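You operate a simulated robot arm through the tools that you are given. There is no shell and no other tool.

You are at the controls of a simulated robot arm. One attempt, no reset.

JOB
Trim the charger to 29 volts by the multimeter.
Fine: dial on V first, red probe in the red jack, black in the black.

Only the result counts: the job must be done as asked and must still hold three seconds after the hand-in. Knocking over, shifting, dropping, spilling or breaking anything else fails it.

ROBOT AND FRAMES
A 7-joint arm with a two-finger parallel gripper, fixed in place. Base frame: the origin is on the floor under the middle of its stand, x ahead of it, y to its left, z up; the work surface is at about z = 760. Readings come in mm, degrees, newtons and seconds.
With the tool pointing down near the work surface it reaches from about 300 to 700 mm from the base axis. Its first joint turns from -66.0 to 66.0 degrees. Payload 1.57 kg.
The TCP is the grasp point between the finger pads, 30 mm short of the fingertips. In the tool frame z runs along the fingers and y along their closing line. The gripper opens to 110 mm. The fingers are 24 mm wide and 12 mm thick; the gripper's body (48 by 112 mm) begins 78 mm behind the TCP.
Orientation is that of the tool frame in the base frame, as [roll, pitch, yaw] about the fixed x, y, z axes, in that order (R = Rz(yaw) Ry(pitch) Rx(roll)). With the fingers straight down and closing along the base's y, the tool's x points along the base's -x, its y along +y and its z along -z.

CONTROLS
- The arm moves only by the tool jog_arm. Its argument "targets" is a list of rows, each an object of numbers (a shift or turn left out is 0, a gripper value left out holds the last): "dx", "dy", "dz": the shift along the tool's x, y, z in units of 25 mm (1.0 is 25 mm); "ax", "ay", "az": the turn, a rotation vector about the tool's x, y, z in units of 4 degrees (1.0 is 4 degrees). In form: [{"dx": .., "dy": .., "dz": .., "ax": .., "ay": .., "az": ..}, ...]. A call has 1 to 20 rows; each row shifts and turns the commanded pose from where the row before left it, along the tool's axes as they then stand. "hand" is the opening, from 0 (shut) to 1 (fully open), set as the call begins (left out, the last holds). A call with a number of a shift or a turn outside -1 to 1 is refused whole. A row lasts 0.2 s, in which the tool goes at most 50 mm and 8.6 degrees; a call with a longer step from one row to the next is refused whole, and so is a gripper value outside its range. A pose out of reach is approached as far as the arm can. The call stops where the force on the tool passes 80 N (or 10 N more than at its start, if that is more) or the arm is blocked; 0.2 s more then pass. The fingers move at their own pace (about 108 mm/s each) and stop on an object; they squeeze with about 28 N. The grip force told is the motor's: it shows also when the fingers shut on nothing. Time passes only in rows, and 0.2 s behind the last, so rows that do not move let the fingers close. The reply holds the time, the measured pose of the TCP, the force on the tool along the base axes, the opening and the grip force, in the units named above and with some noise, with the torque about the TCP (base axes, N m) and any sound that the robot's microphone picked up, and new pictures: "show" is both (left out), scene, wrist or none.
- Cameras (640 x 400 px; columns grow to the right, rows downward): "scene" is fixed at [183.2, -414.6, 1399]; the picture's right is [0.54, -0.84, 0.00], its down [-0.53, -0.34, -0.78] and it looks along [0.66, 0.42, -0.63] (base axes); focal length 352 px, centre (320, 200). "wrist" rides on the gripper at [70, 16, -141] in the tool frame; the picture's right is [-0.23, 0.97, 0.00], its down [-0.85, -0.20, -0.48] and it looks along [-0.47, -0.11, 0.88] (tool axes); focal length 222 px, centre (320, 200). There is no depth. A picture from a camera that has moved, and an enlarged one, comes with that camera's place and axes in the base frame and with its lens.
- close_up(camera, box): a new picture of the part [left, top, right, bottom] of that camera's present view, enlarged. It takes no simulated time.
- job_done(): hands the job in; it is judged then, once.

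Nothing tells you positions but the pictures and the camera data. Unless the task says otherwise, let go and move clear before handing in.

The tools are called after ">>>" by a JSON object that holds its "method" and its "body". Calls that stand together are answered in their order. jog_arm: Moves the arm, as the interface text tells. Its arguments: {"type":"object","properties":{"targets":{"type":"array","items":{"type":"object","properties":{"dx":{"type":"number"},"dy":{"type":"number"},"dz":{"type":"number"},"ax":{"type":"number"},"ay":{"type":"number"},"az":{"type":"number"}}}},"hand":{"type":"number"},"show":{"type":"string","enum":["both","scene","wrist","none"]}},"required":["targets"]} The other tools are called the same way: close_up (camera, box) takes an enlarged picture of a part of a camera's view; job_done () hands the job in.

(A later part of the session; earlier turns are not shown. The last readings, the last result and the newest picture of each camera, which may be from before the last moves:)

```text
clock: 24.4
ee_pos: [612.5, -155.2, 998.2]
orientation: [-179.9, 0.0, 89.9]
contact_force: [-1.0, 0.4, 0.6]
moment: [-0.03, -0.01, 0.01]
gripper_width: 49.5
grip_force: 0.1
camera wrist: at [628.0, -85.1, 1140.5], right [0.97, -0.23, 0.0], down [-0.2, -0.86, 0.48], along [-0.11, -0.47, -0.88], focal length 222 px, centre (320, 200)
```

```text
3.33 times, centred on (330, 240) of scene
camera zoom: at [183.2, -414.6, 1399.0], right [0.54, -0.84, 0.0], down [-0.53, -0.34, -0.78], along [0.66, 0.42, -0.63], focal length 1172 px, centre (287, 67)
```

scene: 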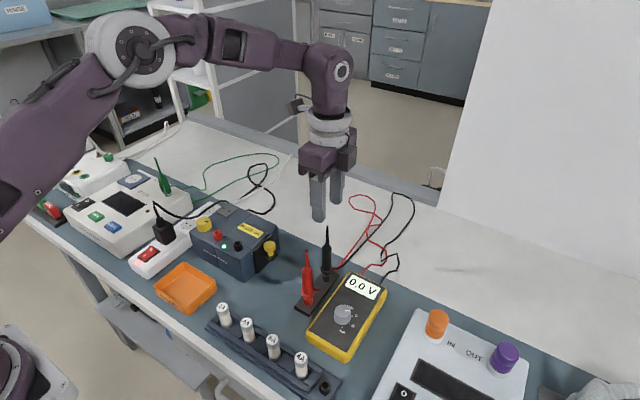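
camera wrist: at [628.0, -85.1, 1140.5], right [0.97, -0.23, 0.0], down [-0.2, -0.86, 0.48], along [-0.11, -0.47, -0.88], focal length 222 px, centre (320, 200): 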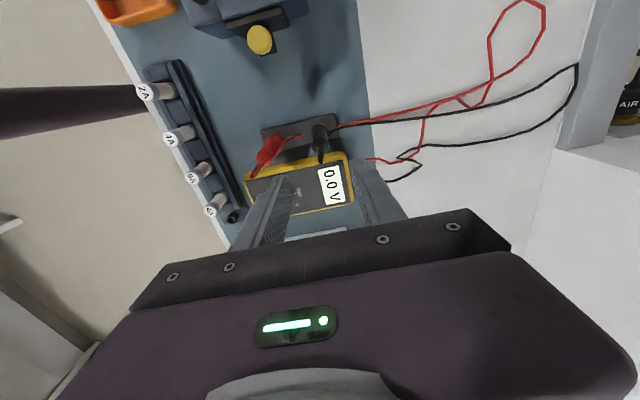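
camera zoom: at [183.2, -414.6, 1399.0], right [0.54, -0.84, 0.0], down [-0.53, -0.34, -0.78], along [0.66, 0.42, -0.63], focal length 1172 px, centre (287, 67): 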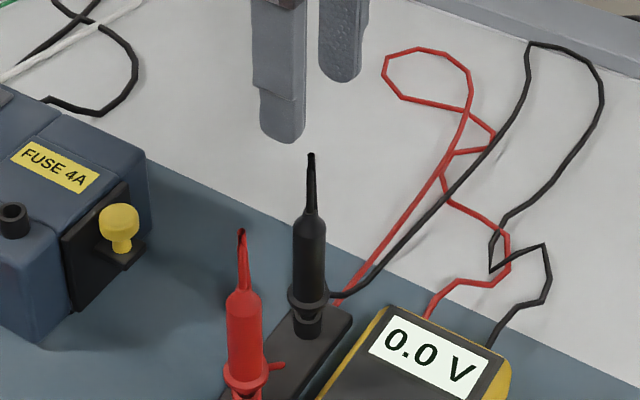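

The black probe axis is at about (611.5,-155.8), right under the gripper. I'll descend to about z 876 and check.

>>> {"method": "jog_arm", "body": {"targets": [{"dx": -0.02, "dy": -0.04, "dz": 0.8}, {"dz": 0.9}, {"dz": 0.9}, {"dz": 0.9}, {"dz": 0.9}, {"dz": 0.45}, {"dz": 0}], "show": "both"}}

>>> {"method": "close_up", "body": {"camera": "scene", "box": [290, 200, 370, 300]}}

>>> {"method": "close_up", "body": {"camera": "wrist", "box": [240, 110, 400, 220]}}

```text
clock: 26.0
ee_pos: [610.0, -156.0, 878.0]
orientation: [-180.0, 0.0, 90.0]
contact_force: [0.1, -0.1, 0.2]
moment: [-0.01, 0.02, 0.01]
gripper_width: 49.5
grip_force: 0.0
camera wrist: at [627.0, -86.2, 1020.9], right [0.97, -0.23, 0.0], down [-0.2, -0.85, 0.48], along [-0.11, -0.47, -0.88], focal length 222 px, centre (320, 200)
```

scene: 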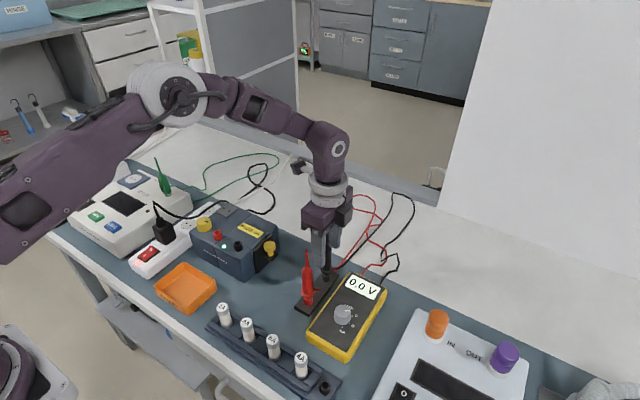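
wrist: 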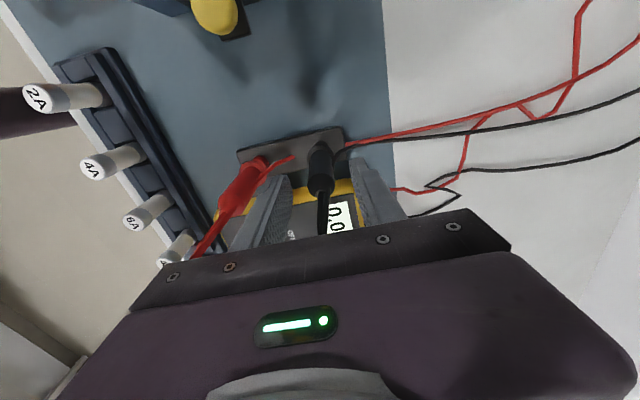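

```text
4.00 times, centred on (330, 250) of scene
camera zoom: at [183.2, -414.6, 1399.0], right [0.54, -0.84, 0.0], down [-0.53, -0.34, -0.78], along [0.66, 0.42, -0.63], focal length 1407 px, centre (280, 0)
```

zoom: 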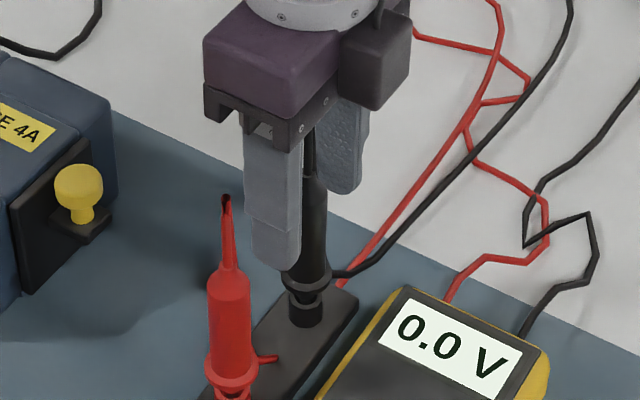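

```text
3.64 times, centred on (320, 165) of wrist
camera zoom: at [627.0, -86.2, 1020.9], right [0.97, -0.23, 0.0], down [-0.2, -0.85, 0.48], along [-0.11, -0.47, -0.88], focal length 808 px, centre (320, 327)
```

zoom: 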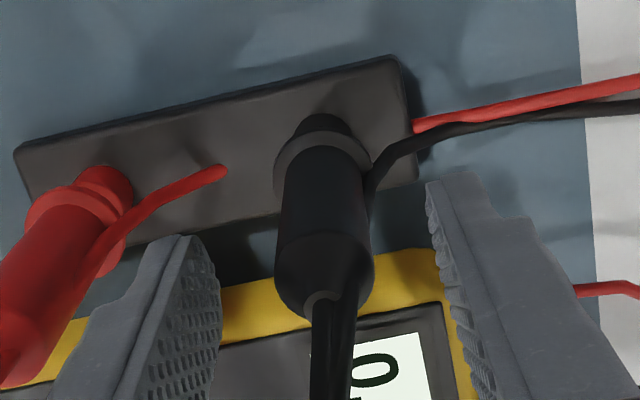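

The black probe is centred between the fingers. I'll lower about 11 mm more and close.

>>> {"method": "jog_arm", "body": {"targets": [{"dz": 0.24}, {"dz": 0.2}, {"dz": 0}], "show": "none"}}

>>> {"method": "jog_arm", "body": {"targets": [{"dz": 0}, {"dz": 0}, {"dz": 0}, {"dz": 0}], "hand": 0, "show": "both"}}

>>> {"method": "close_up", "body": {"camera": "scene", "box": [290, 200, 370, 300]}}

>>> {"method": "close_up", "body": {"camera": "wrist", "box": [240, 110, 400, 220]}}

```text
clock: 26.8
ee_pos: [610.2, -156.7, 866.9]
orientation: [-180.0, 0.0, 90.1]
contact_force: [-0.2, 0.2, -0.2]
moment: [0.01, 0.0, 0.0]
gripper_width: 49.5
grip_force: 0.0
```

```text
clock: 27.8
ee_pos: [613.1, -156.7, 866.5]
orientation: [179.9, 0.0, 90.0]
contact_force: [8.3, -0.9, -2.4]
moment: [-0.08, -0.65, -0.02]
gripper_width: 19.6
grip_force: 28.3
camera wrist: at [627.6, -85.9, 1008.7], right [0.97, -0.23, 0.0], down [-0.2, -0.85, 0.48], along [-0.11, -0.47, -0.88], focal length 222 px, centre (320, 200)
```

scene: 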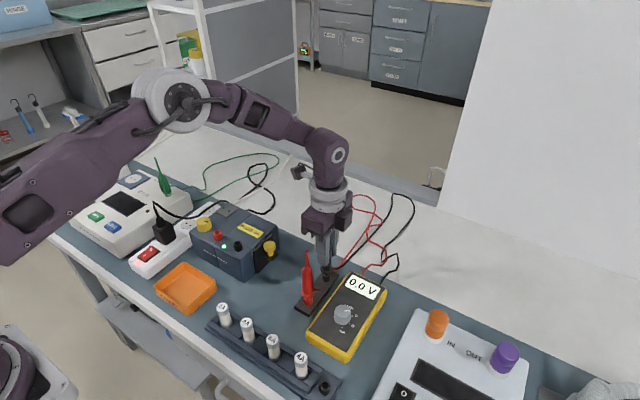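
wrist: 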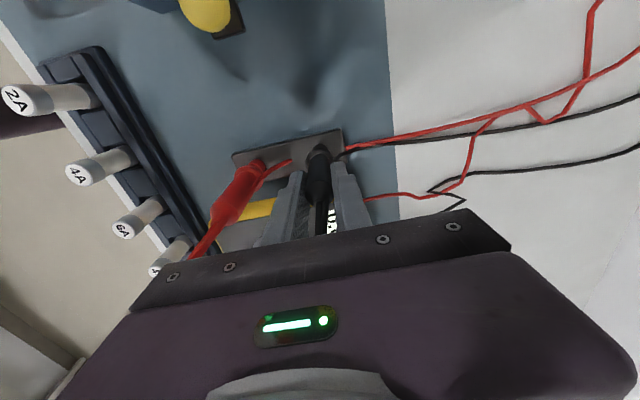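

```text
4.00 times, centred on (330, 250) of scene
camera zoom: at [183.4, -414.6, 1399.0], right [0.54, -0.84, 0.0], down [-0.53, -0.34, -0.78], along [0.66, 0.42, -0.63], focal length 1407 px, centre (280, 0)
```

zoom: 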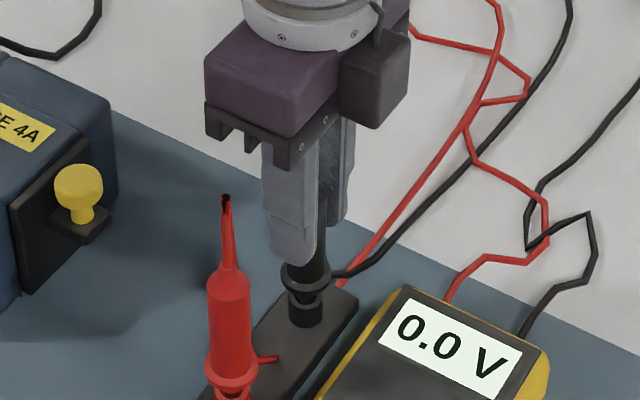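

```text
3.64 times, centred on (320, 165) of wrist
camera zoom: at [627.6, -85.9, 1008.7], right [0.97, -0.23, 0.0], down [-0.2, -0.85, 0.48], along [-0.11, -0.47, -0.88], focal length 808 px, centre (320, 327)
```

zoom: 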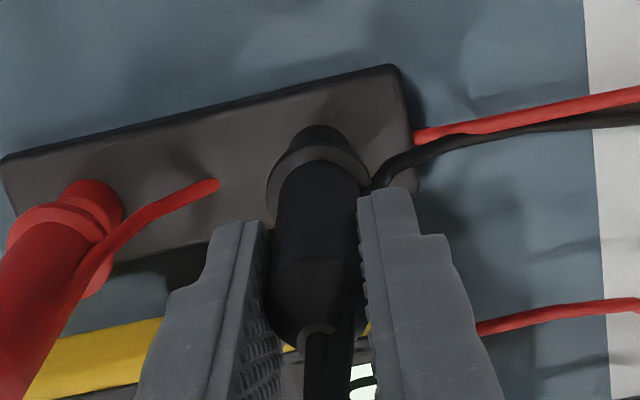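

The black probe is gripped (19.6 mm). I'll relieve the side load and lift straight up.

>>> {"method": "jog_arm", "body": {"targets": [{"dy": 0.04}, {"dz": -0.3}, {"dz": -0.4}, {"dz": -0.5}, {"dz": -0.6}, {"dz": -0.7}, {"dz": -0.8}, {"dz": -0.9}, {"dz": -0.9}, {"dz": -0.9}, {"dz": 0}], "show": "both"}}

>>> {"method": "close_up", "body": {"camera": "scene", "box": [280, 150, 380, 300]}}

>>> {"method": "close_up", "body": {"camera": "wrist", "box": [240, 90, 400, 220]}}

```text
clock: 30.2
ee_pos: [611.5, -158.4, 1015.2]
orientation: [-179.9, -0.1, 90.0]
contact_force: [0.4, 0.5, -0.7]
moment: [0.0, 0.0, -0.02]
gripper_width: 19.6
grip_force: 27.9
camera wrist: at [627.7, -88.1, 1157.2], right [0.97, -0.23, 0.0], down [-0.2, -0.85, 0.48], along [-0.11, -0.47, -0.88], focal length 222 px, centre (320, 200)
```

scene: 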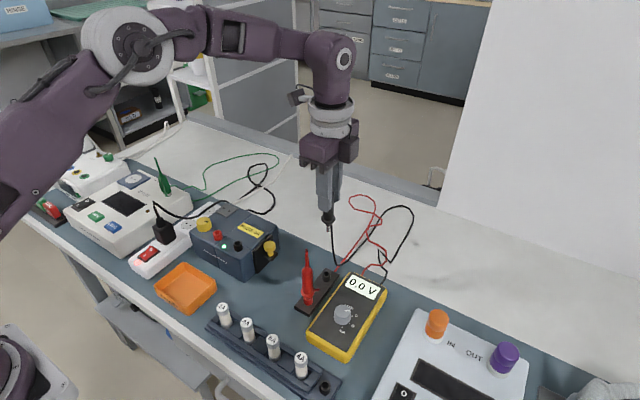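
wrist: 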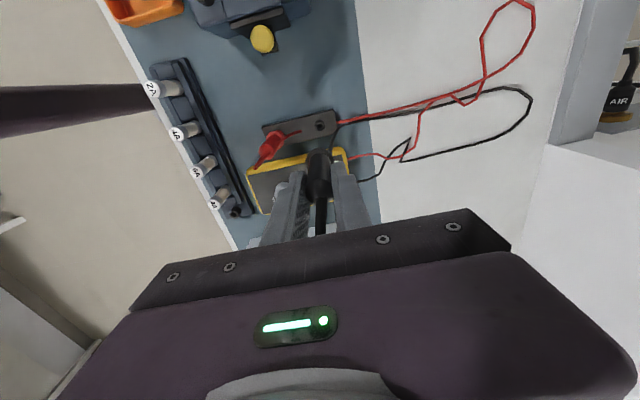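

```text
2.67 times, centred on (330, 225) of scene
camera zoom: at [183.2, -414.6, 1399.0], right [0.54, -0.84, 0.0], down [-0.53, -0.34, -0.78], along [0.66, 0.42, -0.63], focal length 938 px, centre (293, 133)
```

zoom: 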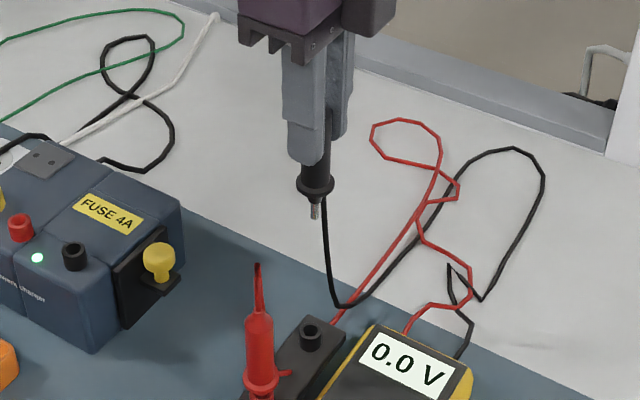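

```text
3.08 times, centred on (320, 155) of wrist
camera zoom: at [627.7, -88.1, 1157.2], right [0.97, -0.23, 0.0], down [-0.2, -0.85, 0.48], along [-0.11, -0.47, -0.88], focal length 684 px, centre (320, 338)
```

zoom: 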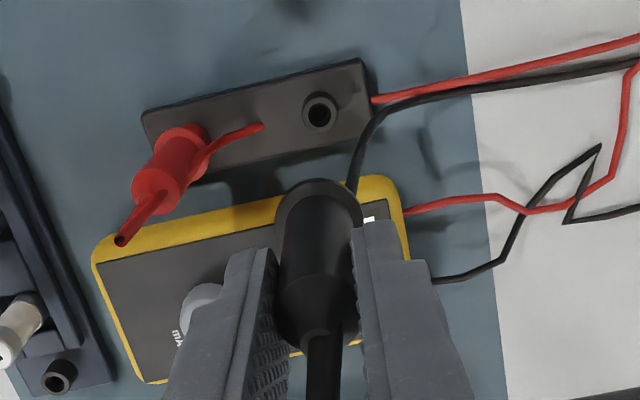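

The black probe came out cleanly, and its metal tip is about 96 mm below the TCP. I'll carry it to a hover above the black jack at (528,14).

>>> {"method": "jog_arm", "body": {"targets": [{"dx": 0.6, "dy": -0.3}, {"dx": 0.9, "dy": -0.434}, {"dx": 0.9, "dy": -0.434}, {"dx": 0.9, "dy": -0.434}, {"dx": 0.9, "dy": -0.434}, {"dx": 0.9, "dy": -0.434}, {"dx": 0.9, "dy": -0.434}, {"dx": 0.9, "dy": -0.434}, {"dz": 0.6}, {"dz": 0}], "show": "both"}}

>>> {"method": "close_up", "body": {"camera": "wrist", "box": [240, 90, 400, 220]}}

>>> {"method": "close_up", "body": {"camera": "scene", "box": [180, 170, 290, 280]}}

```text
clock: 32.4
ee_pos: [528.6, 16.2, 1001.8]
orientation: [180.0, 0.1, 90.0]
contact_force: [-0.6, -0.2, -0.2]
moment: [-0.04, 0.01, 0.01]
gripper_width: 19.3
grip_force: 28.2
camera wrist: at [544.9, 86.6, 1144.0], right [0.97, -0.23, 0.0], down [-0.2, -0.85, 0.48], along [-0.11, -0.47, -0.88], focal length 222 px, centre (320, 200)
```

scene: 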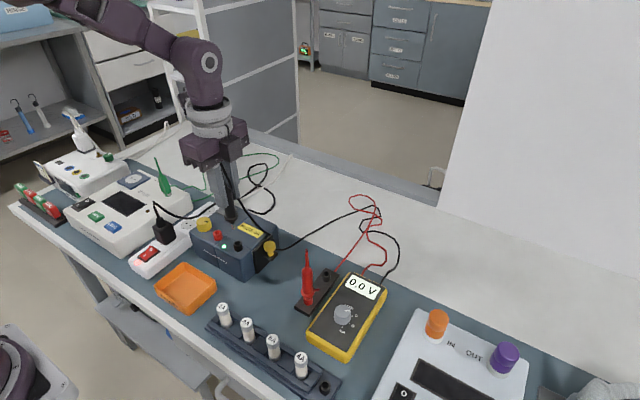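
wrist: 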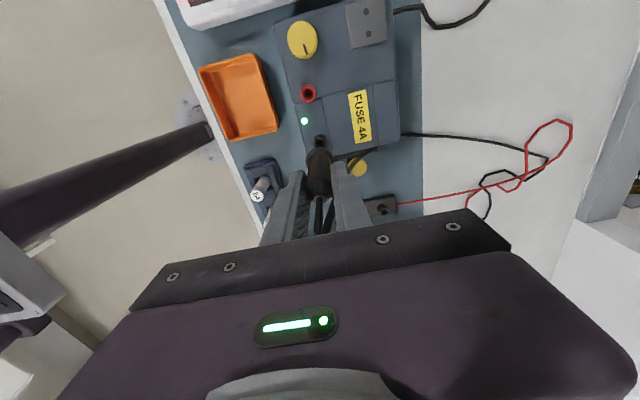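

```text
3.08 times, centred on (320, 155) of wrist
camera zoom: at [544.9, 86.6, 1144.0], right [0.97, -0.23, 0.0], down [-0.2, -0.85, 0.48], along [-0.11, -0.47, -0.88], focal length 684 px, centre (320, 338)
```

zoom: 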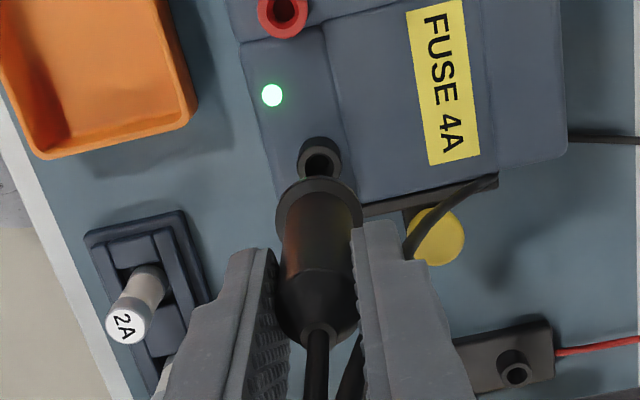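

```text
3.64 times, centred on (235, 225) of scene
camera zoom: at [183.2, -414.6, 1399.0], right [0.54, -0.84, 0.0], down [-0.53, -0.34, -0.78], along [0.66, 0.42, -0.63], focal length 1279 px, centre (629, 109)
```

zoom: 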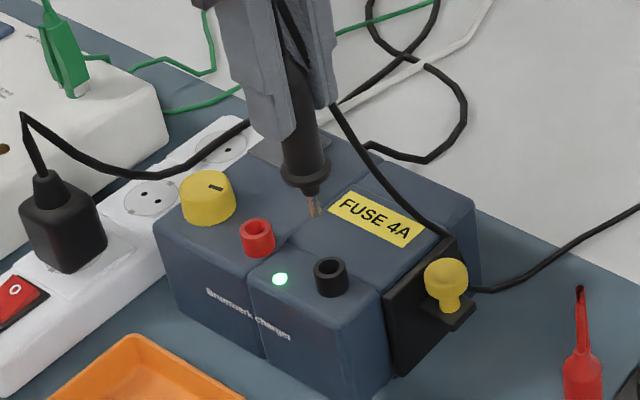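

The probe hovers near the black jack. I'll zoom in on the tip and jack in the scene view to refine the alignment.

>>> {"method": "close_up", "body": {"camera": "scene", "box": [200, 190, 260, 260]}}

>>> {"method": "close_up", "body": {"camera": "wrist", "box": [290, 110, 350, 180]}}

```text
5.71 times, centred on (230, 225) of scene
camera zoom: at [183.2, -414.6, 1399.0], right [0.54, -0.84, 0.0], down [-0.53, -0.34, -0.78], along [0.66, 0.42, -0.63], focal length 2010 px, centre (834, 57)
```

zoom: 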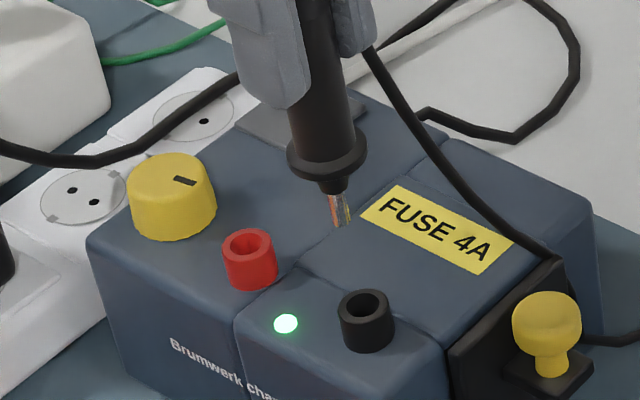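

```text
5.71 times, centred on (320, 145) of wrist
camera zoom: at [544.9, 86.6, 1144.0], right [0.97, -0.23, 0.0], down [-0.2, -0.85, 0.48], along [-0.11, -0.47, -0.88], focal length 1269 px, centre (320, 514)
```

zoom: 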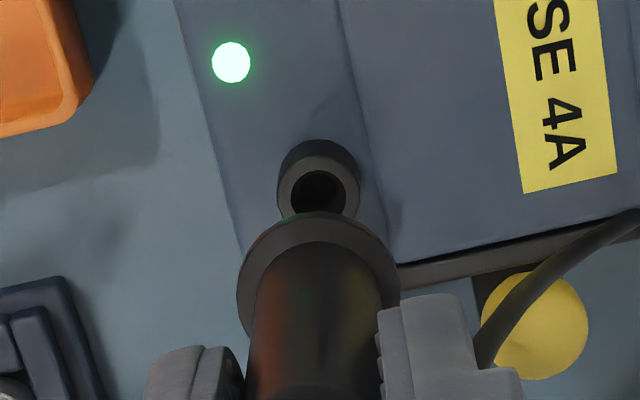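

By both cameras the tip is aligned in x and about 2 mm too far in +y. I'll correct by -2 mm in y and descend to just above the jack.

>>> {"method": "jog_arm", "body": {"targets": [{"dx": -0.08}, {"dz": 0.5}, {"dz": 0.5}, {"dz": 0.3}, {"dz": 0}], "show": "both"}}

>>> {"method": "close_up", "body": {"camera": "scene", "box": [200, 190, 260, 260]}}

>>> {"method": "close_up", "body": {"camera": "wrist", "box": [290, 110, 350, 180]}}

```text
clock: 33.6
ee_pos: [528.0, 13.6, 968.7]
orientation: [179.9, 0.0, 90.1]
contact_force: [0.4, 0.4, -0.2]
moment: [0.01, 0.02, -0.04]
gripper_width: 19.4
grip_force: 27.5
camera wrist: at [544.2, 83.6, 1110.8], right [0.97, -0.23, 0.0], down [-0.2, -0.85, 0.48], along [-0.11, -0.47, -0.88], focal length 222 px, centre (320, 200)
```

scene: 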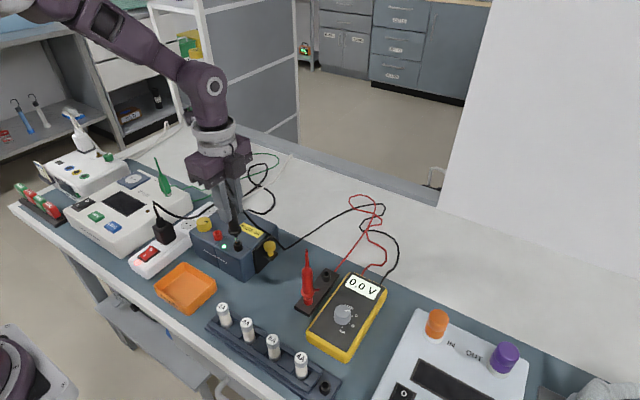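
wrist: 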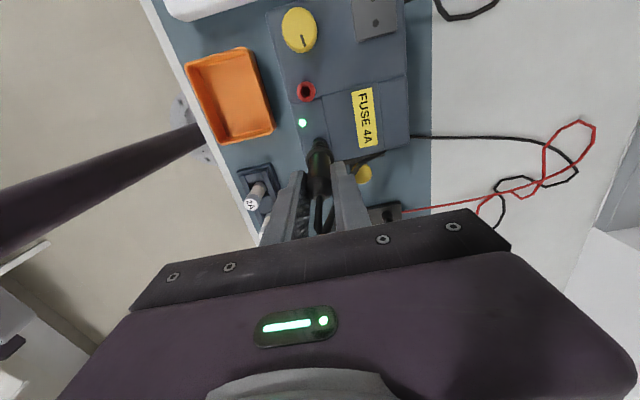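

```text
5.71 times, centred on (230, 225) of scene
camera zoom: at [183.2, -414.6, 1399.0], right [0.54, -0.84, 0.0], down [-0.53, -0.34, -0.78], along [0.66, 0.42, -0.63], focal length 2010 px, centre (834, 57)
```

zoom: 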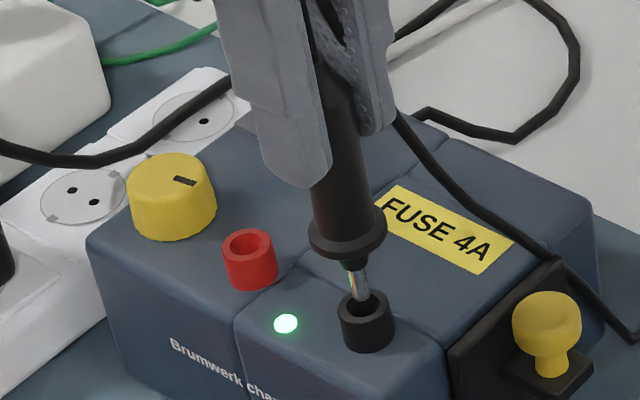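

```text
5.71 times, centred on (320, 145) of wrist
camera zoom: at [544.2, 83.6, 1110.8], right [0.97, -0.23, 0.0], down [-0.2, -0.85, 0.48], along [-0.11, -0.47, -0.88], focal length 1269 px, centre (320, 514)
```

zoom: 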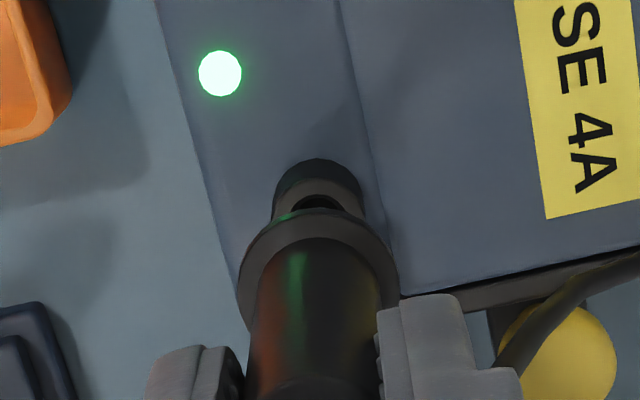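

The tip is right above the jack hole. I'll apply a small correction and take a detailed look before going in.

>>> {"method": "jog_arm", "body": {"targets": [{"dx": -0.05, "dy": 0.03}, {"dz": 0}], "show": "none"}}

>>> {"method": "close_up", "body": {"camera": "scene", "box": [225, 220, 255, 250]}}

```text
clock: 34.2
ee_pos: [528.7, 12.2, 969.7]
orientation: [-180.0, -0.1, 90.1]
contact_force: [1.2, 0.3, 0.4]
moment: [-0.01, 0.03, 0.02]
gripper_width: 19.4
grip_force: 28.1
```

```text
13.33 times, centred on (240, 235) of scene
camera zoom: at [183.2, -414.6, 1399.0], right [0.54, -0.84, 0.0], down [-0.53, -0.34, -0.78], along [0.66, 0.42, -0.63], focal length 4689 px, centre (1387, -267)
```

zoom: 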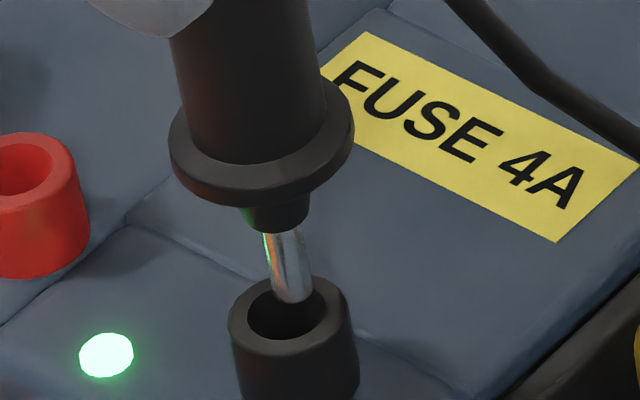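

At this zoom the tip (6 mm) sits about 1.2 mm to one side of the 12 mm hole centre and about 5 mm above it. I'll shift back 1.2 mm and lower gently.

>>> {"method": "jog_arm", "body": {"targets": [{"dx": 0.05}, {"dz": 0.15}, {"dz": 0.15}, {"dz": 0}], "show": "none"}}

>>> {"method": "close_up", "body": {"camera": "scene", "box": [225, 220, 255, 250]}}

```text
clock: 35.2
ee_pos: [529.0, 14.9, 961.7]
orientation: [180.0, 0.0, 90.0]
contact_force: [-0.6, 0.2, 0.1]
moment: [0.03, 0.11, -0.01]
gripper_width: 19.5
grip_force: 27.5
```

```text
13.33 times, centred on (240, 235) of scene
camera zoom: at [183.2, -414.6, 1399.0], right [0.54, -0.84, 0.0], down [-0.53, -0.34, -0.78], along [0.66, 0.42, -0.63], focal length 4689 px, centre (1387, -267)
```

zoom: 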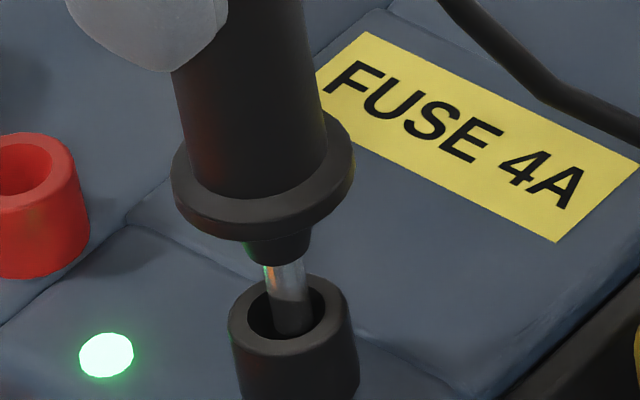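

The tip has entered the hole with no contact force. I'll go on down 10 mm.

>>> {"method": "jog_arm", "body": {"targets": [{"dz": 0.1}, {"dz": 0.1}, {"dz": 0.1}, {"dz": 0.1}, {"dz": 0}], "show": "none"}}

>>> {"method": "close_up", "body": {"camera": "scene", "box": [225, 220, 255, 250]}}

```text
clock: 36.4
ee_pos: [528.6, 13.6, 951.1]
orientation: [-180.0, 0.0, 90.0]
contact_force: [-2.0, 0.6, 1.0]
moment: [0.0, 0.26, 0.03]
gripper_width: 19.5
grip_force: 28.0
```

```text
13.33 times, centred on (240, 235) of scene
camera zoom: at [183.1, -414.6, 1399.0], right [0.54, -0.84, 0.0], down [-0.53, -0.34, -0.78], along [0.66, 0.42, -0.63], focal length 4689 px, centre (1387, -267)
```

zoom: 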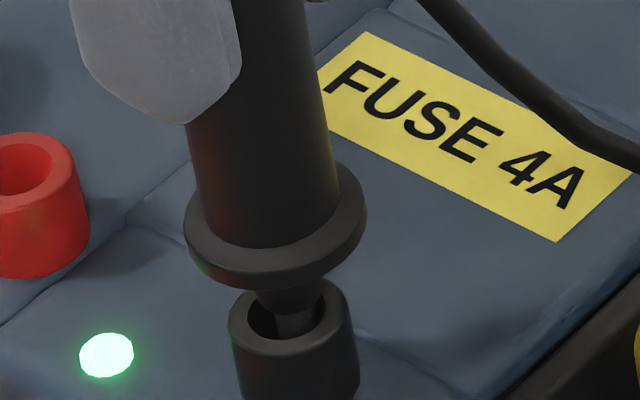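

There is slight side contact (x -2 N), so I'll nudge -0.7 mm in x and continue down.

>>> {"method": "jog_arm", "body": {"targets": [{"dy": -0.03, "dz": 0.08}, {"dz": 0.1}, {"dz": 0.1}, {"dz": 0}], "show": "none"}}

>>> {"method": "close_up", "body": {"camera": "scene", "box": [225, 220, 255, 250]}}

```text
clock: 37.3
ee_pos: [528.2, 12.9, 947.2]
orientation: [179.9, -0.2, 90.0]
contact_force: [-10.5, 0.0, 22.4]
moment: [-0.09, 1.1, -0.05]
gripper_width: 19.3
grip_force: 27.6
stopped in row 4: the force on the tool passed its limit at 84 N (the readings are from after the stop); the commanded pose is now the measured one
```

```text
13.33 times, centred on (240, 235) of scene
camera zoom: at [182.6, -414.6, 1399.1], right [0.54, -0.84, 0.0], down [-0.53, -0.34, -0.78], along [0.66, 0.42, -0.63], focal length 4689 px, centre (1387, -267)
```

zoom: 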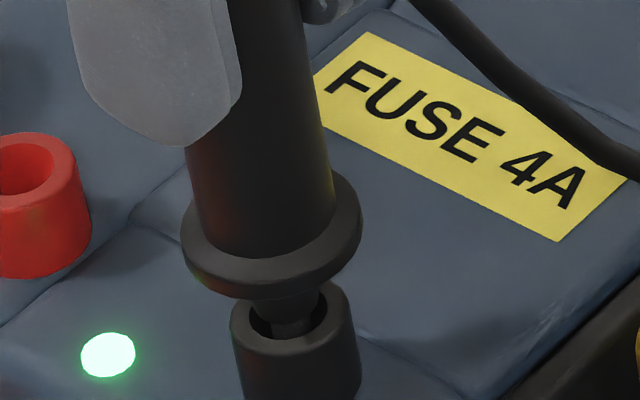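

The tip stopped on something at about TCP z 947. I'll compare with the stand's socket at high zoom to judge whether that is full depth.

>>> {"method": "close_up", "body": {"camera": "scene", "box": [311, 259, 341, 289]}}

>>> {"method": "close_up", "body": {"camera": "scene", "box": [285, 275, 325, 315]}}

>>> {"method": "close_up", "body": {"camera": "scene", "box": [210, 200, 270, 250]}}

>>> {"method": "close_up", "body": {"camera": "wrist", "box": [280, 90, 380, 220]}}

```text
13.33 times, centred on (326, 274) of scene
camera zoom: at [182.6, -414.6, 1399.1], right [0.54, -0.84, 0.0], down [-0.53, -0.34, -0.78], along [0.66, 0.42, -0.63], focal length 4689 px, centre (240, -787)
```

zoom: 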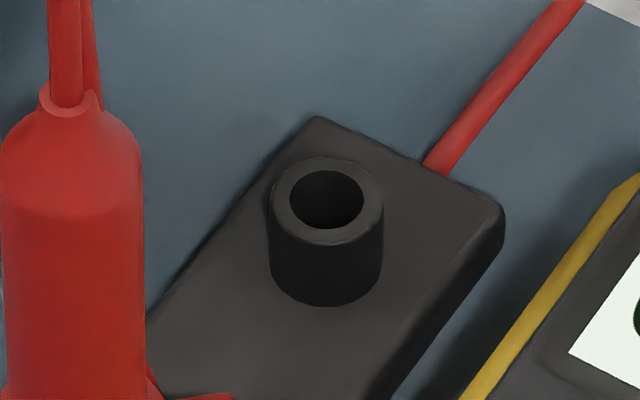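

```text
10.00 times, centred on (305, 295) of scene
camera zoom: at [182.6, -414.6, 1399.1], right [0.54, -0.84, 0.0], down [-0.53, -0.34, -0.78], along [0.66, 0.42, -0.63], focal length 3517 px, centre (470, -750)
```

zoom: 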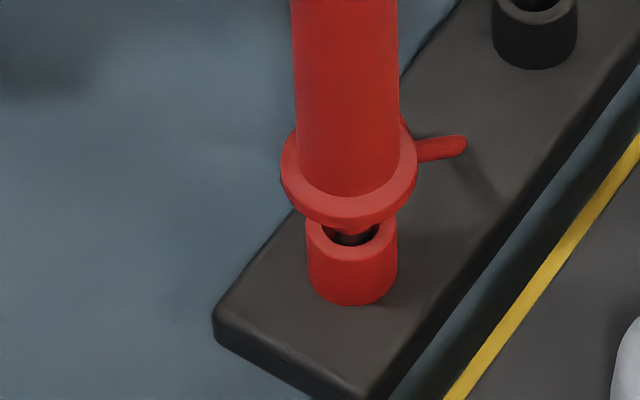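

```text
8.00 times, centred on (240, 225) of scene
camera zoom: at [182.6, -414.6, 1399.1], right [0.54, -0.84, 0.0], down [-0.53, -0.34, -0.78], along [0.66, 0.42, -0.63], focal length 2813 px, centre (960, 0)
```

zoom: 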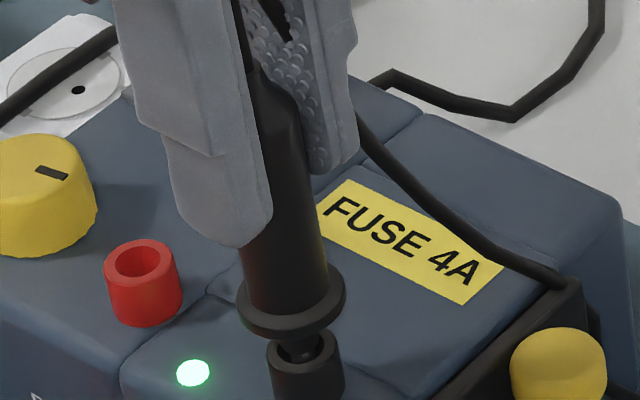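

```text
3.08 times, centred on (330, 155) of wrist
camera zoom: at [544.0, 83.5, 1089.4], right [0.97, -0.23, 0.0], down [-0.2, -0.86, 0.48], along [-0.11, -0.47, -0.88], focal length 684 px, centre (289, 338)
```

zoom: 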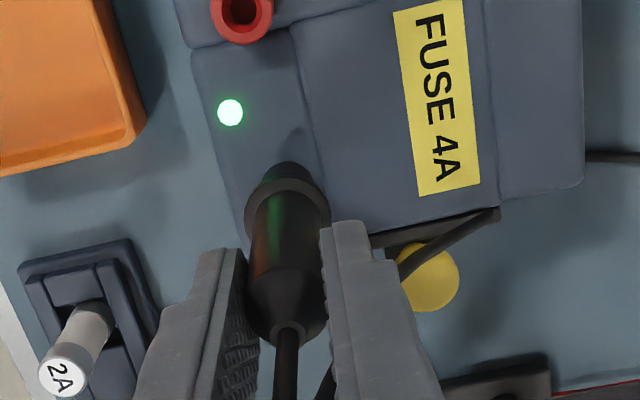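

The probe is seated deeper than it was in the stand, so it has bottomed in the jack. I'll relax the residual side and push load before letting go.

>>> {"method": "jog_arm", "body": {"targets": [{"dz": -0.04, "dy": -0.04}, {"dz": 0}], "show": "none"}}

```text
clock: 37.9
ee_pos: [528.2, 13.8, 946.7]
orientation: [179.8, -0.1, 90.1]
contact_force: [-10.9, 2.9, 19.6]
moment: [0.16, 1.1, 0.0]
gripper_width: 19.4
grip_force: 28.3
```

>>> {"method": "jog_arm", "body": {"targets": [{"dz": -0.06, "dy": -0.04}, {"dz": -0.03, "dy": -0.02}, {"dz": 0}], "show": "none"}}

```text
clock: 38.7
ee_pos: [527.8, 12.2, 949.6]
orientation: [179.7, 0.0, 90.1]
contact_force: [1.9, -1.0, -2.1]
moment: [-0.08, -0.25, 0.01]
gripper_width: 19.4
grip_force: 27.9
```

>>> {"method": "jog_arm", "body": {"targets": [{"dz": 0.04}, {"dz": 0.04}, {"dz": 0}], "show": "none"}}

```text
clock: 39.5
ee_pos: [526.9, 13.8, 947.2]
orientation: [179.7, 0.0, 90.0]
contact_force: [-1.8, -0.5, 1.8]
moment: [-0.02, 0.24, -0.01]
gripper_width: 19.5
grip_force: 27.8
```

The forces are near zero now. I'll open the gripper to release the black probe and check.

>>> {"method": "jog_arm", "body": {"targets": [{"dz": 0}, {"dz": 0}, {"dz": 0}], "hand": 0.42, "show": "both"}}

>>> {"method": "close_up", "body": {"camera": "scene", "box": [205, 200, 265, 250]}}

>>> {"method": "close_up", "body": {"camera": "wrist", "box": [260, 90, 380, 220]}}

```text
clock: 40.3
ee_pos: [526.8, 13.0, 947.5]
orientation: [179.8, 0.0, 90.0]
contact_force: [0.0, 0.0, 0.2]
moment: [0.0, -0.01, -0.02]
gripper_width: 46.4
grip_force: 0.0
camera wrist: at [542.3, 83.2, 1090.0], right [0.97, -0.23, 0.0], down [-0.2, -0.86, 0.48], along [-0.1, -0.47, -0.88], focal length 222 px, centre (320, 200)
```

scene: 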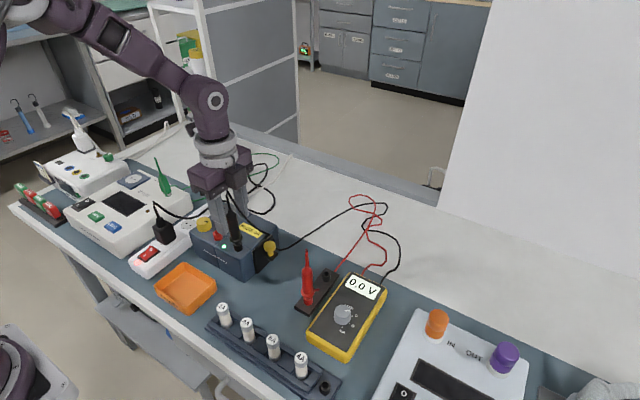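
wrist: 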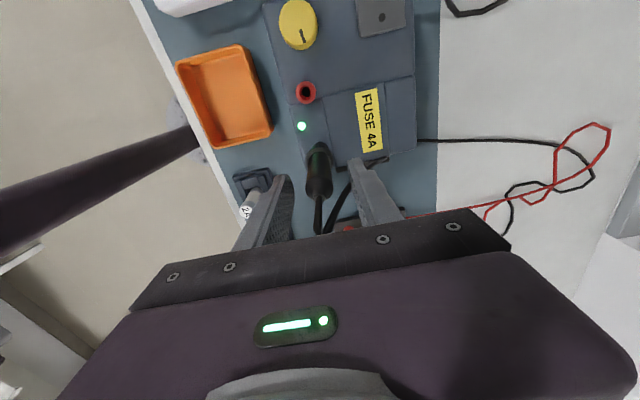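

```text
8.00 times, centred on (235, 225) of scene
camera zoom: at [183.2, -414.6, 1399.0], right [0.54, -0.84, 0.0], down [-0.53, -0.34, -0.78], along [0.66, 0.42, -0.63], focal length 2813 px, centre (1000, 0)
```

zoom: 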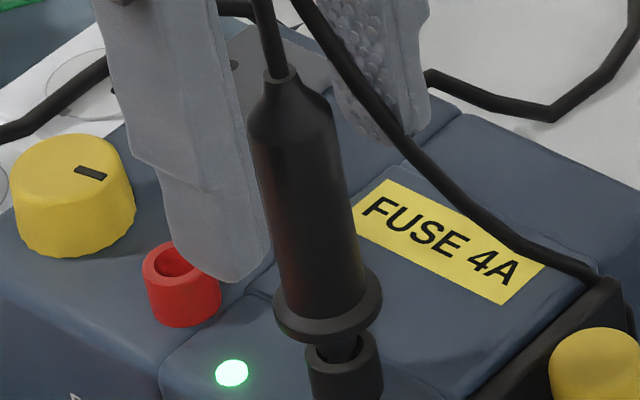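

```text
3.08 times, centred on (320, 155) of wrist
camera zoom: at [542.3, 83.2, 1090.0], right [0.97, -0.23, 0.0], down [-0.2, -0.86, 0.48], along [-0.1, -0.47, -0.88], focal length 684 px, centre (320, 338)
```

zoom: 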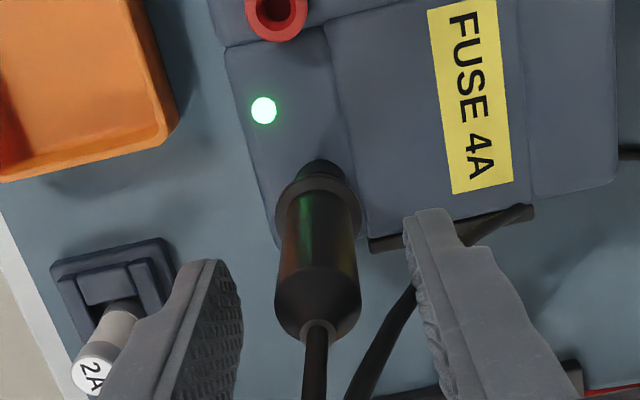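

The black probe stands upright and seated in its jack. I'll rise clear and travel to the red probe at (540,-156).

>>> {"method": "jog_arm", "body": {"targets": [{"dz": -0.5}, {"dz": -0.9}, {"dz": -1}, {"dz": -1}, {"dz": -1}, {"dx": -0.96, "dy": 0.07}, {"dx": -0.96, "dy": 0.07}, {"dx": -0.96, "dy": 0.07}, {"dx": -0.96, "dy": 0.07}, {"dx": -0.96, "dy": 0.07}, {"dx": -0.96, "dy": 0.07}, {"dx": -0.96, "dy": 0.07}, {"dz": 0.8}, {"dz": 0.8}, {"dz": 0}], "show": "both"}}

>>> {"method": "close_up", "body": {"camera": "wrist", "box": [240, 90, 400, 220]}}

>>> {"method": "close_up", "body": {"camera": "scene", "box": [180, 170, 360, 320]}}

```text
clock: 43.5
ee_pos: [539.3, -154.5, 1017.1]
orientation: [179.7, 0.0, 90.0]
contact_force: [-0.3, 0.7, 0.6]
moment: [-0.02, -0.05, -0.02]
gripper_width: 46.0
grip_force: 0.1
camera wrist: at [554.7, -84.6, 1159.6], right [0.97, -0.23, 0.0], down [-0.2, -0.86, 0.48], along [-0.1, -0.47, -0.88], focal length 222 px, centre (320, 200)
```

scene: 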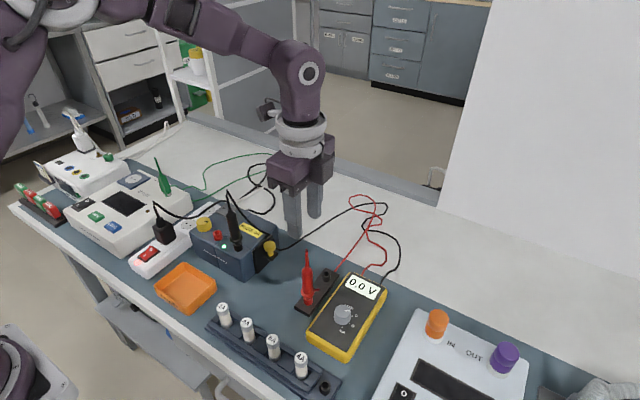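
wrist: 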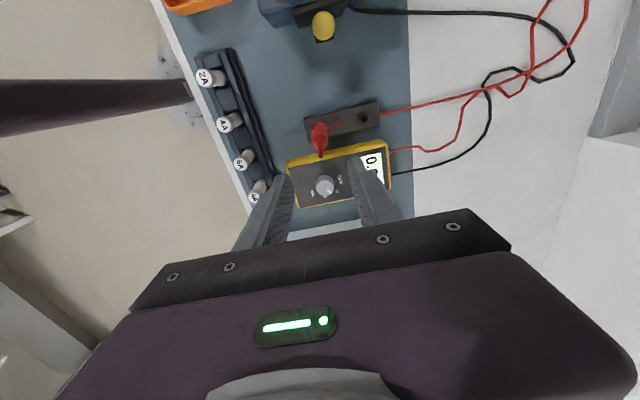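

```text
3.08 times, centred on (320, 155) of wrist
camera zoom: at [554.7, -84.6, 1159.6], right [0.97, -0.23, 0.0], down [-0.2, -0.86, 0.48], along [-0.1, -0.47, -0.88], focal length 684 px, centre (320, 338)
```

zoom: 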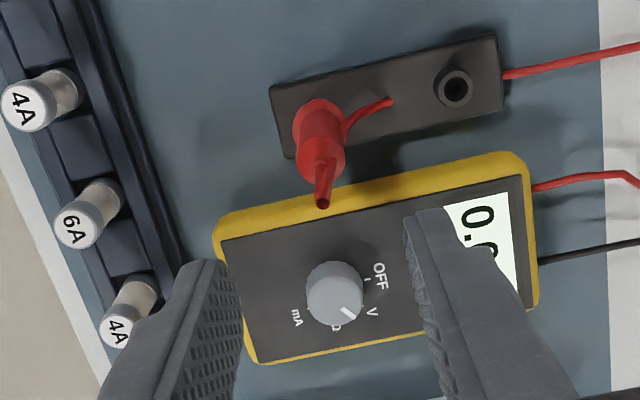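

```text
2.67 times, centred on (270, 245) of scene
camera zoom: at [183.2, -414.6, 1399.0], right [0.54, -0.84, 0.0], down [-0.53, -0.34, -0.78], along [0.66, 0.42, -0.63], focal length 938 px, centre (453, 80)
```

zoom: 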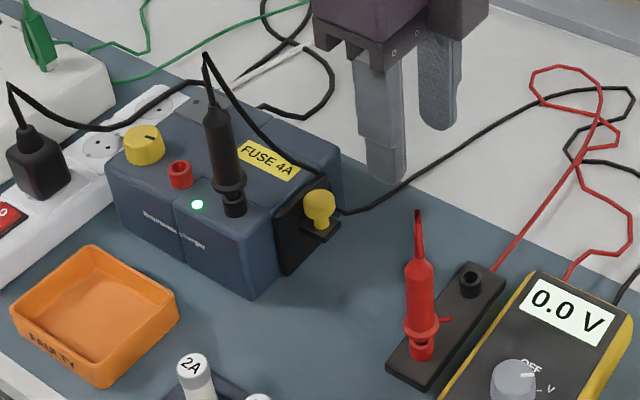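

The black probe is standing in its jack. The red probe axis is at about (539,-156), so I'll nudge -1.3 mm in y and descend over it.

>>> {"method": "jog_arm", "body": {"targets": [{"dx": -0.05, "dz": 0.9}, {"dz": 0.9}, {"dz": 0.9}, {"dz": 0.9}, {"dz": 0.9}, {"dz": 0.9}, {"dz": 0}], "show": "none"}}

>>> {"method": "close_up", "body": {"camera": "wrist", "box": [240, 90, 400, 220]}}

>>> {"method": "close_up", "body": {"camera": "scene", "box": [270, 210, 350, 310]}}

```text
clock: 45.1
ee_pos: [540.3, -156.0, 883.2]
orientation: [179.7, 0.0, 90.0]
contact_force: [0.5, 0.5, 0.7]
moment: [0.01, 0.02, -0.02]
gripper_width: 45.9
grip_force: 0.2
```

```text
3.08 times, centred on (320, 155) of wrist
camera zoom: at [555.8, -86.3, 1024.7], right [0.97, -0.23, 0.0], down [-0.2, -0.86, 0.48], along [-0.1, -0.47, -0.88], focal length 684 px, centre (320, 338)
```

zoom: 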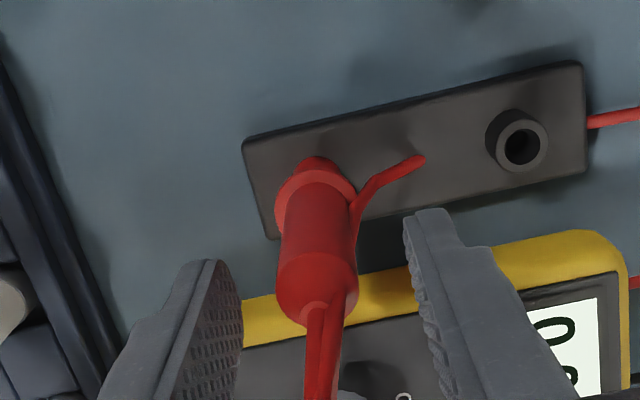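

```text
4.00 times, centred on (310, 260) of scene
camera zoom: at [183.2, -414.6, 1399.0], right [0.54, -0.84, 0.0], down [-0.53, -0.34, -0.78], along [0.66, 0.42, -0.63], focal length 1407 px, centre (360, -40)
```

zoom: 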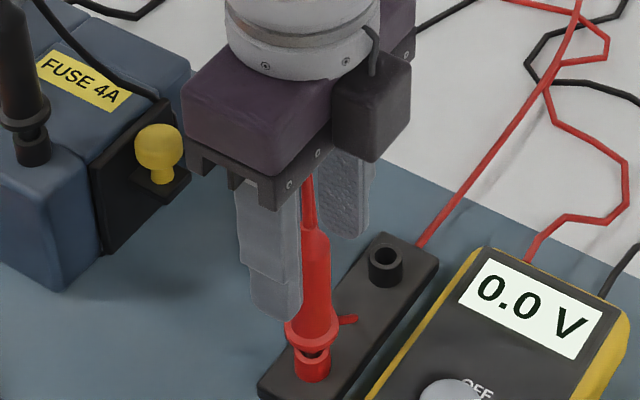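

The probe sits about 1.3 mm to one side of the finger midline. I'll correct that, lower to the same grip height as before, and close.

>>> {"method": "jog_arm", "body": {"targets": [{"dy": -0.05, "dz": 0.3}, {"dz": 0.34}, {"dz": 0}], "show": "none"}}

>>> {"method": "jog_arm", "body": {"targets": [{"dz": 0}, {"dz": 0}, {"dz": 0}, {"dz": 0}], "hand": 0, "show": "none"}}

>>> {"method": "close_up", "body": {"camera": "wrist", "box": [240, 90, 400, 220]}}

```text
clock: 45.9
ee_pos: [538.5, -155.3, 867.1]
orientation: [179.8, 0.0, 89.9]
contact_force: [0.5, -0.9, 0.3]
moment: [-0.02, -0.01, -0.01]
gripper_width: 46.4
grip_force: 0.1
```

```text
clock: 46.9
ee_pos: [539.4, -155.6, 865.9]
orientation: [179.5, -0.1, 90.0]
contact_force: [9.8, -0.9, -0.3]
moment: [-0.03, -0.57, -0.02]
gripper_width: 19.8
grip_force: 27.5
```

```text
3.08 times, centred on (320, 155) of wrist
camera zoom: at [554.5, -85.7, 1009.0], right [0.97, -0.23, 0.01], down [-0.2, -0.86, 0.48], along [-0.1, -0.47, -0.88], focal length 684 px, centre (320, 338)
```

zoom: 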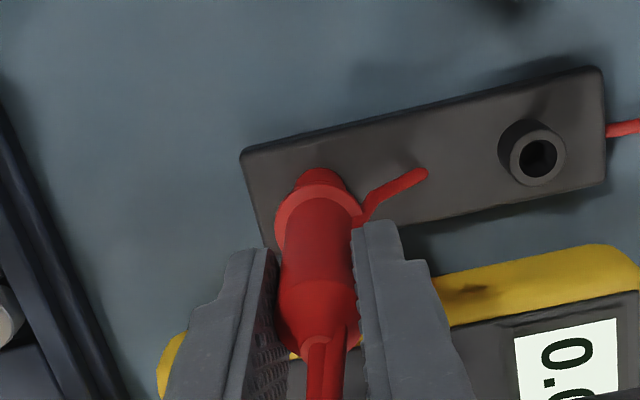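

The red probe is gripped (19.8 mm). I'll relieve the side load, lift straight up, and carry it toward the red jack at (528,74).

>>> {"method": "jog_arm", "body": {"targets": [{"dy": 0.045}, {"dz": -0.3}, {"dz": -0.4}, {"dz": -0.5}, {"dz": -0.6}, {"dz": -0.7}, {"dz": -0.8}, {"dz": -0.9}, {"dz": -1}, {"dz": -1}, {"dz": 0}], "show": "both"}}

>>> {"method": "close_up", "body": {"camera": "scene", "box": [250, 150, 350, 300]}}

```text
clock: 49.3
ee_pos: [541.4, -156.0, 1021.5]
orientation: [179.7, -0.1, 89.9]
contact_force: [1.0, 0.2, -0.5]
moment: [-0.01, -0.01, -0.01]
gripper_width: 19.7
grip_force: 27.6
camera wrist: at [555.4, -86.7, 1164.2], right [0.97, -0.23, 0.0], down [-0.2, -0.86, 0.48], along [-0.1, -0.47, -0.88], focal length 222 px, centre (320, 200)
```

scene: 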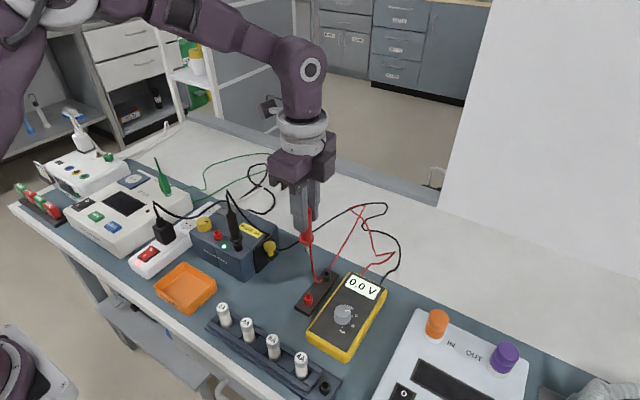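
wrist: 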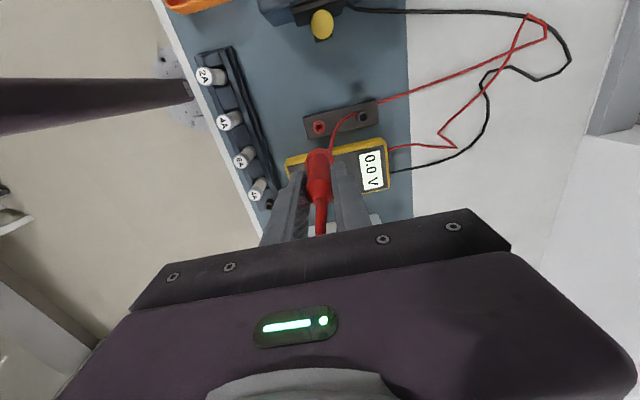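

```text
2.67 times, centred on (300, 225) of scene
camera zoom: at [183.2, -414.6, 1399.0], right [0.54, -0.84, 0.0], down [-0.53, -0.34, -0.78], along [0.66, 0.42, -0.63], focal length 938 px, centre (373, 133)
```

zoom: 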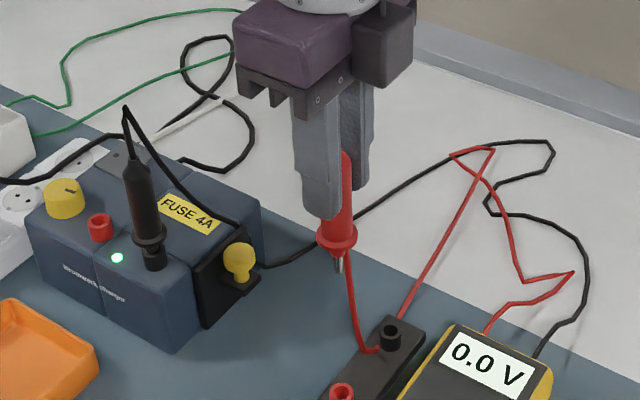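

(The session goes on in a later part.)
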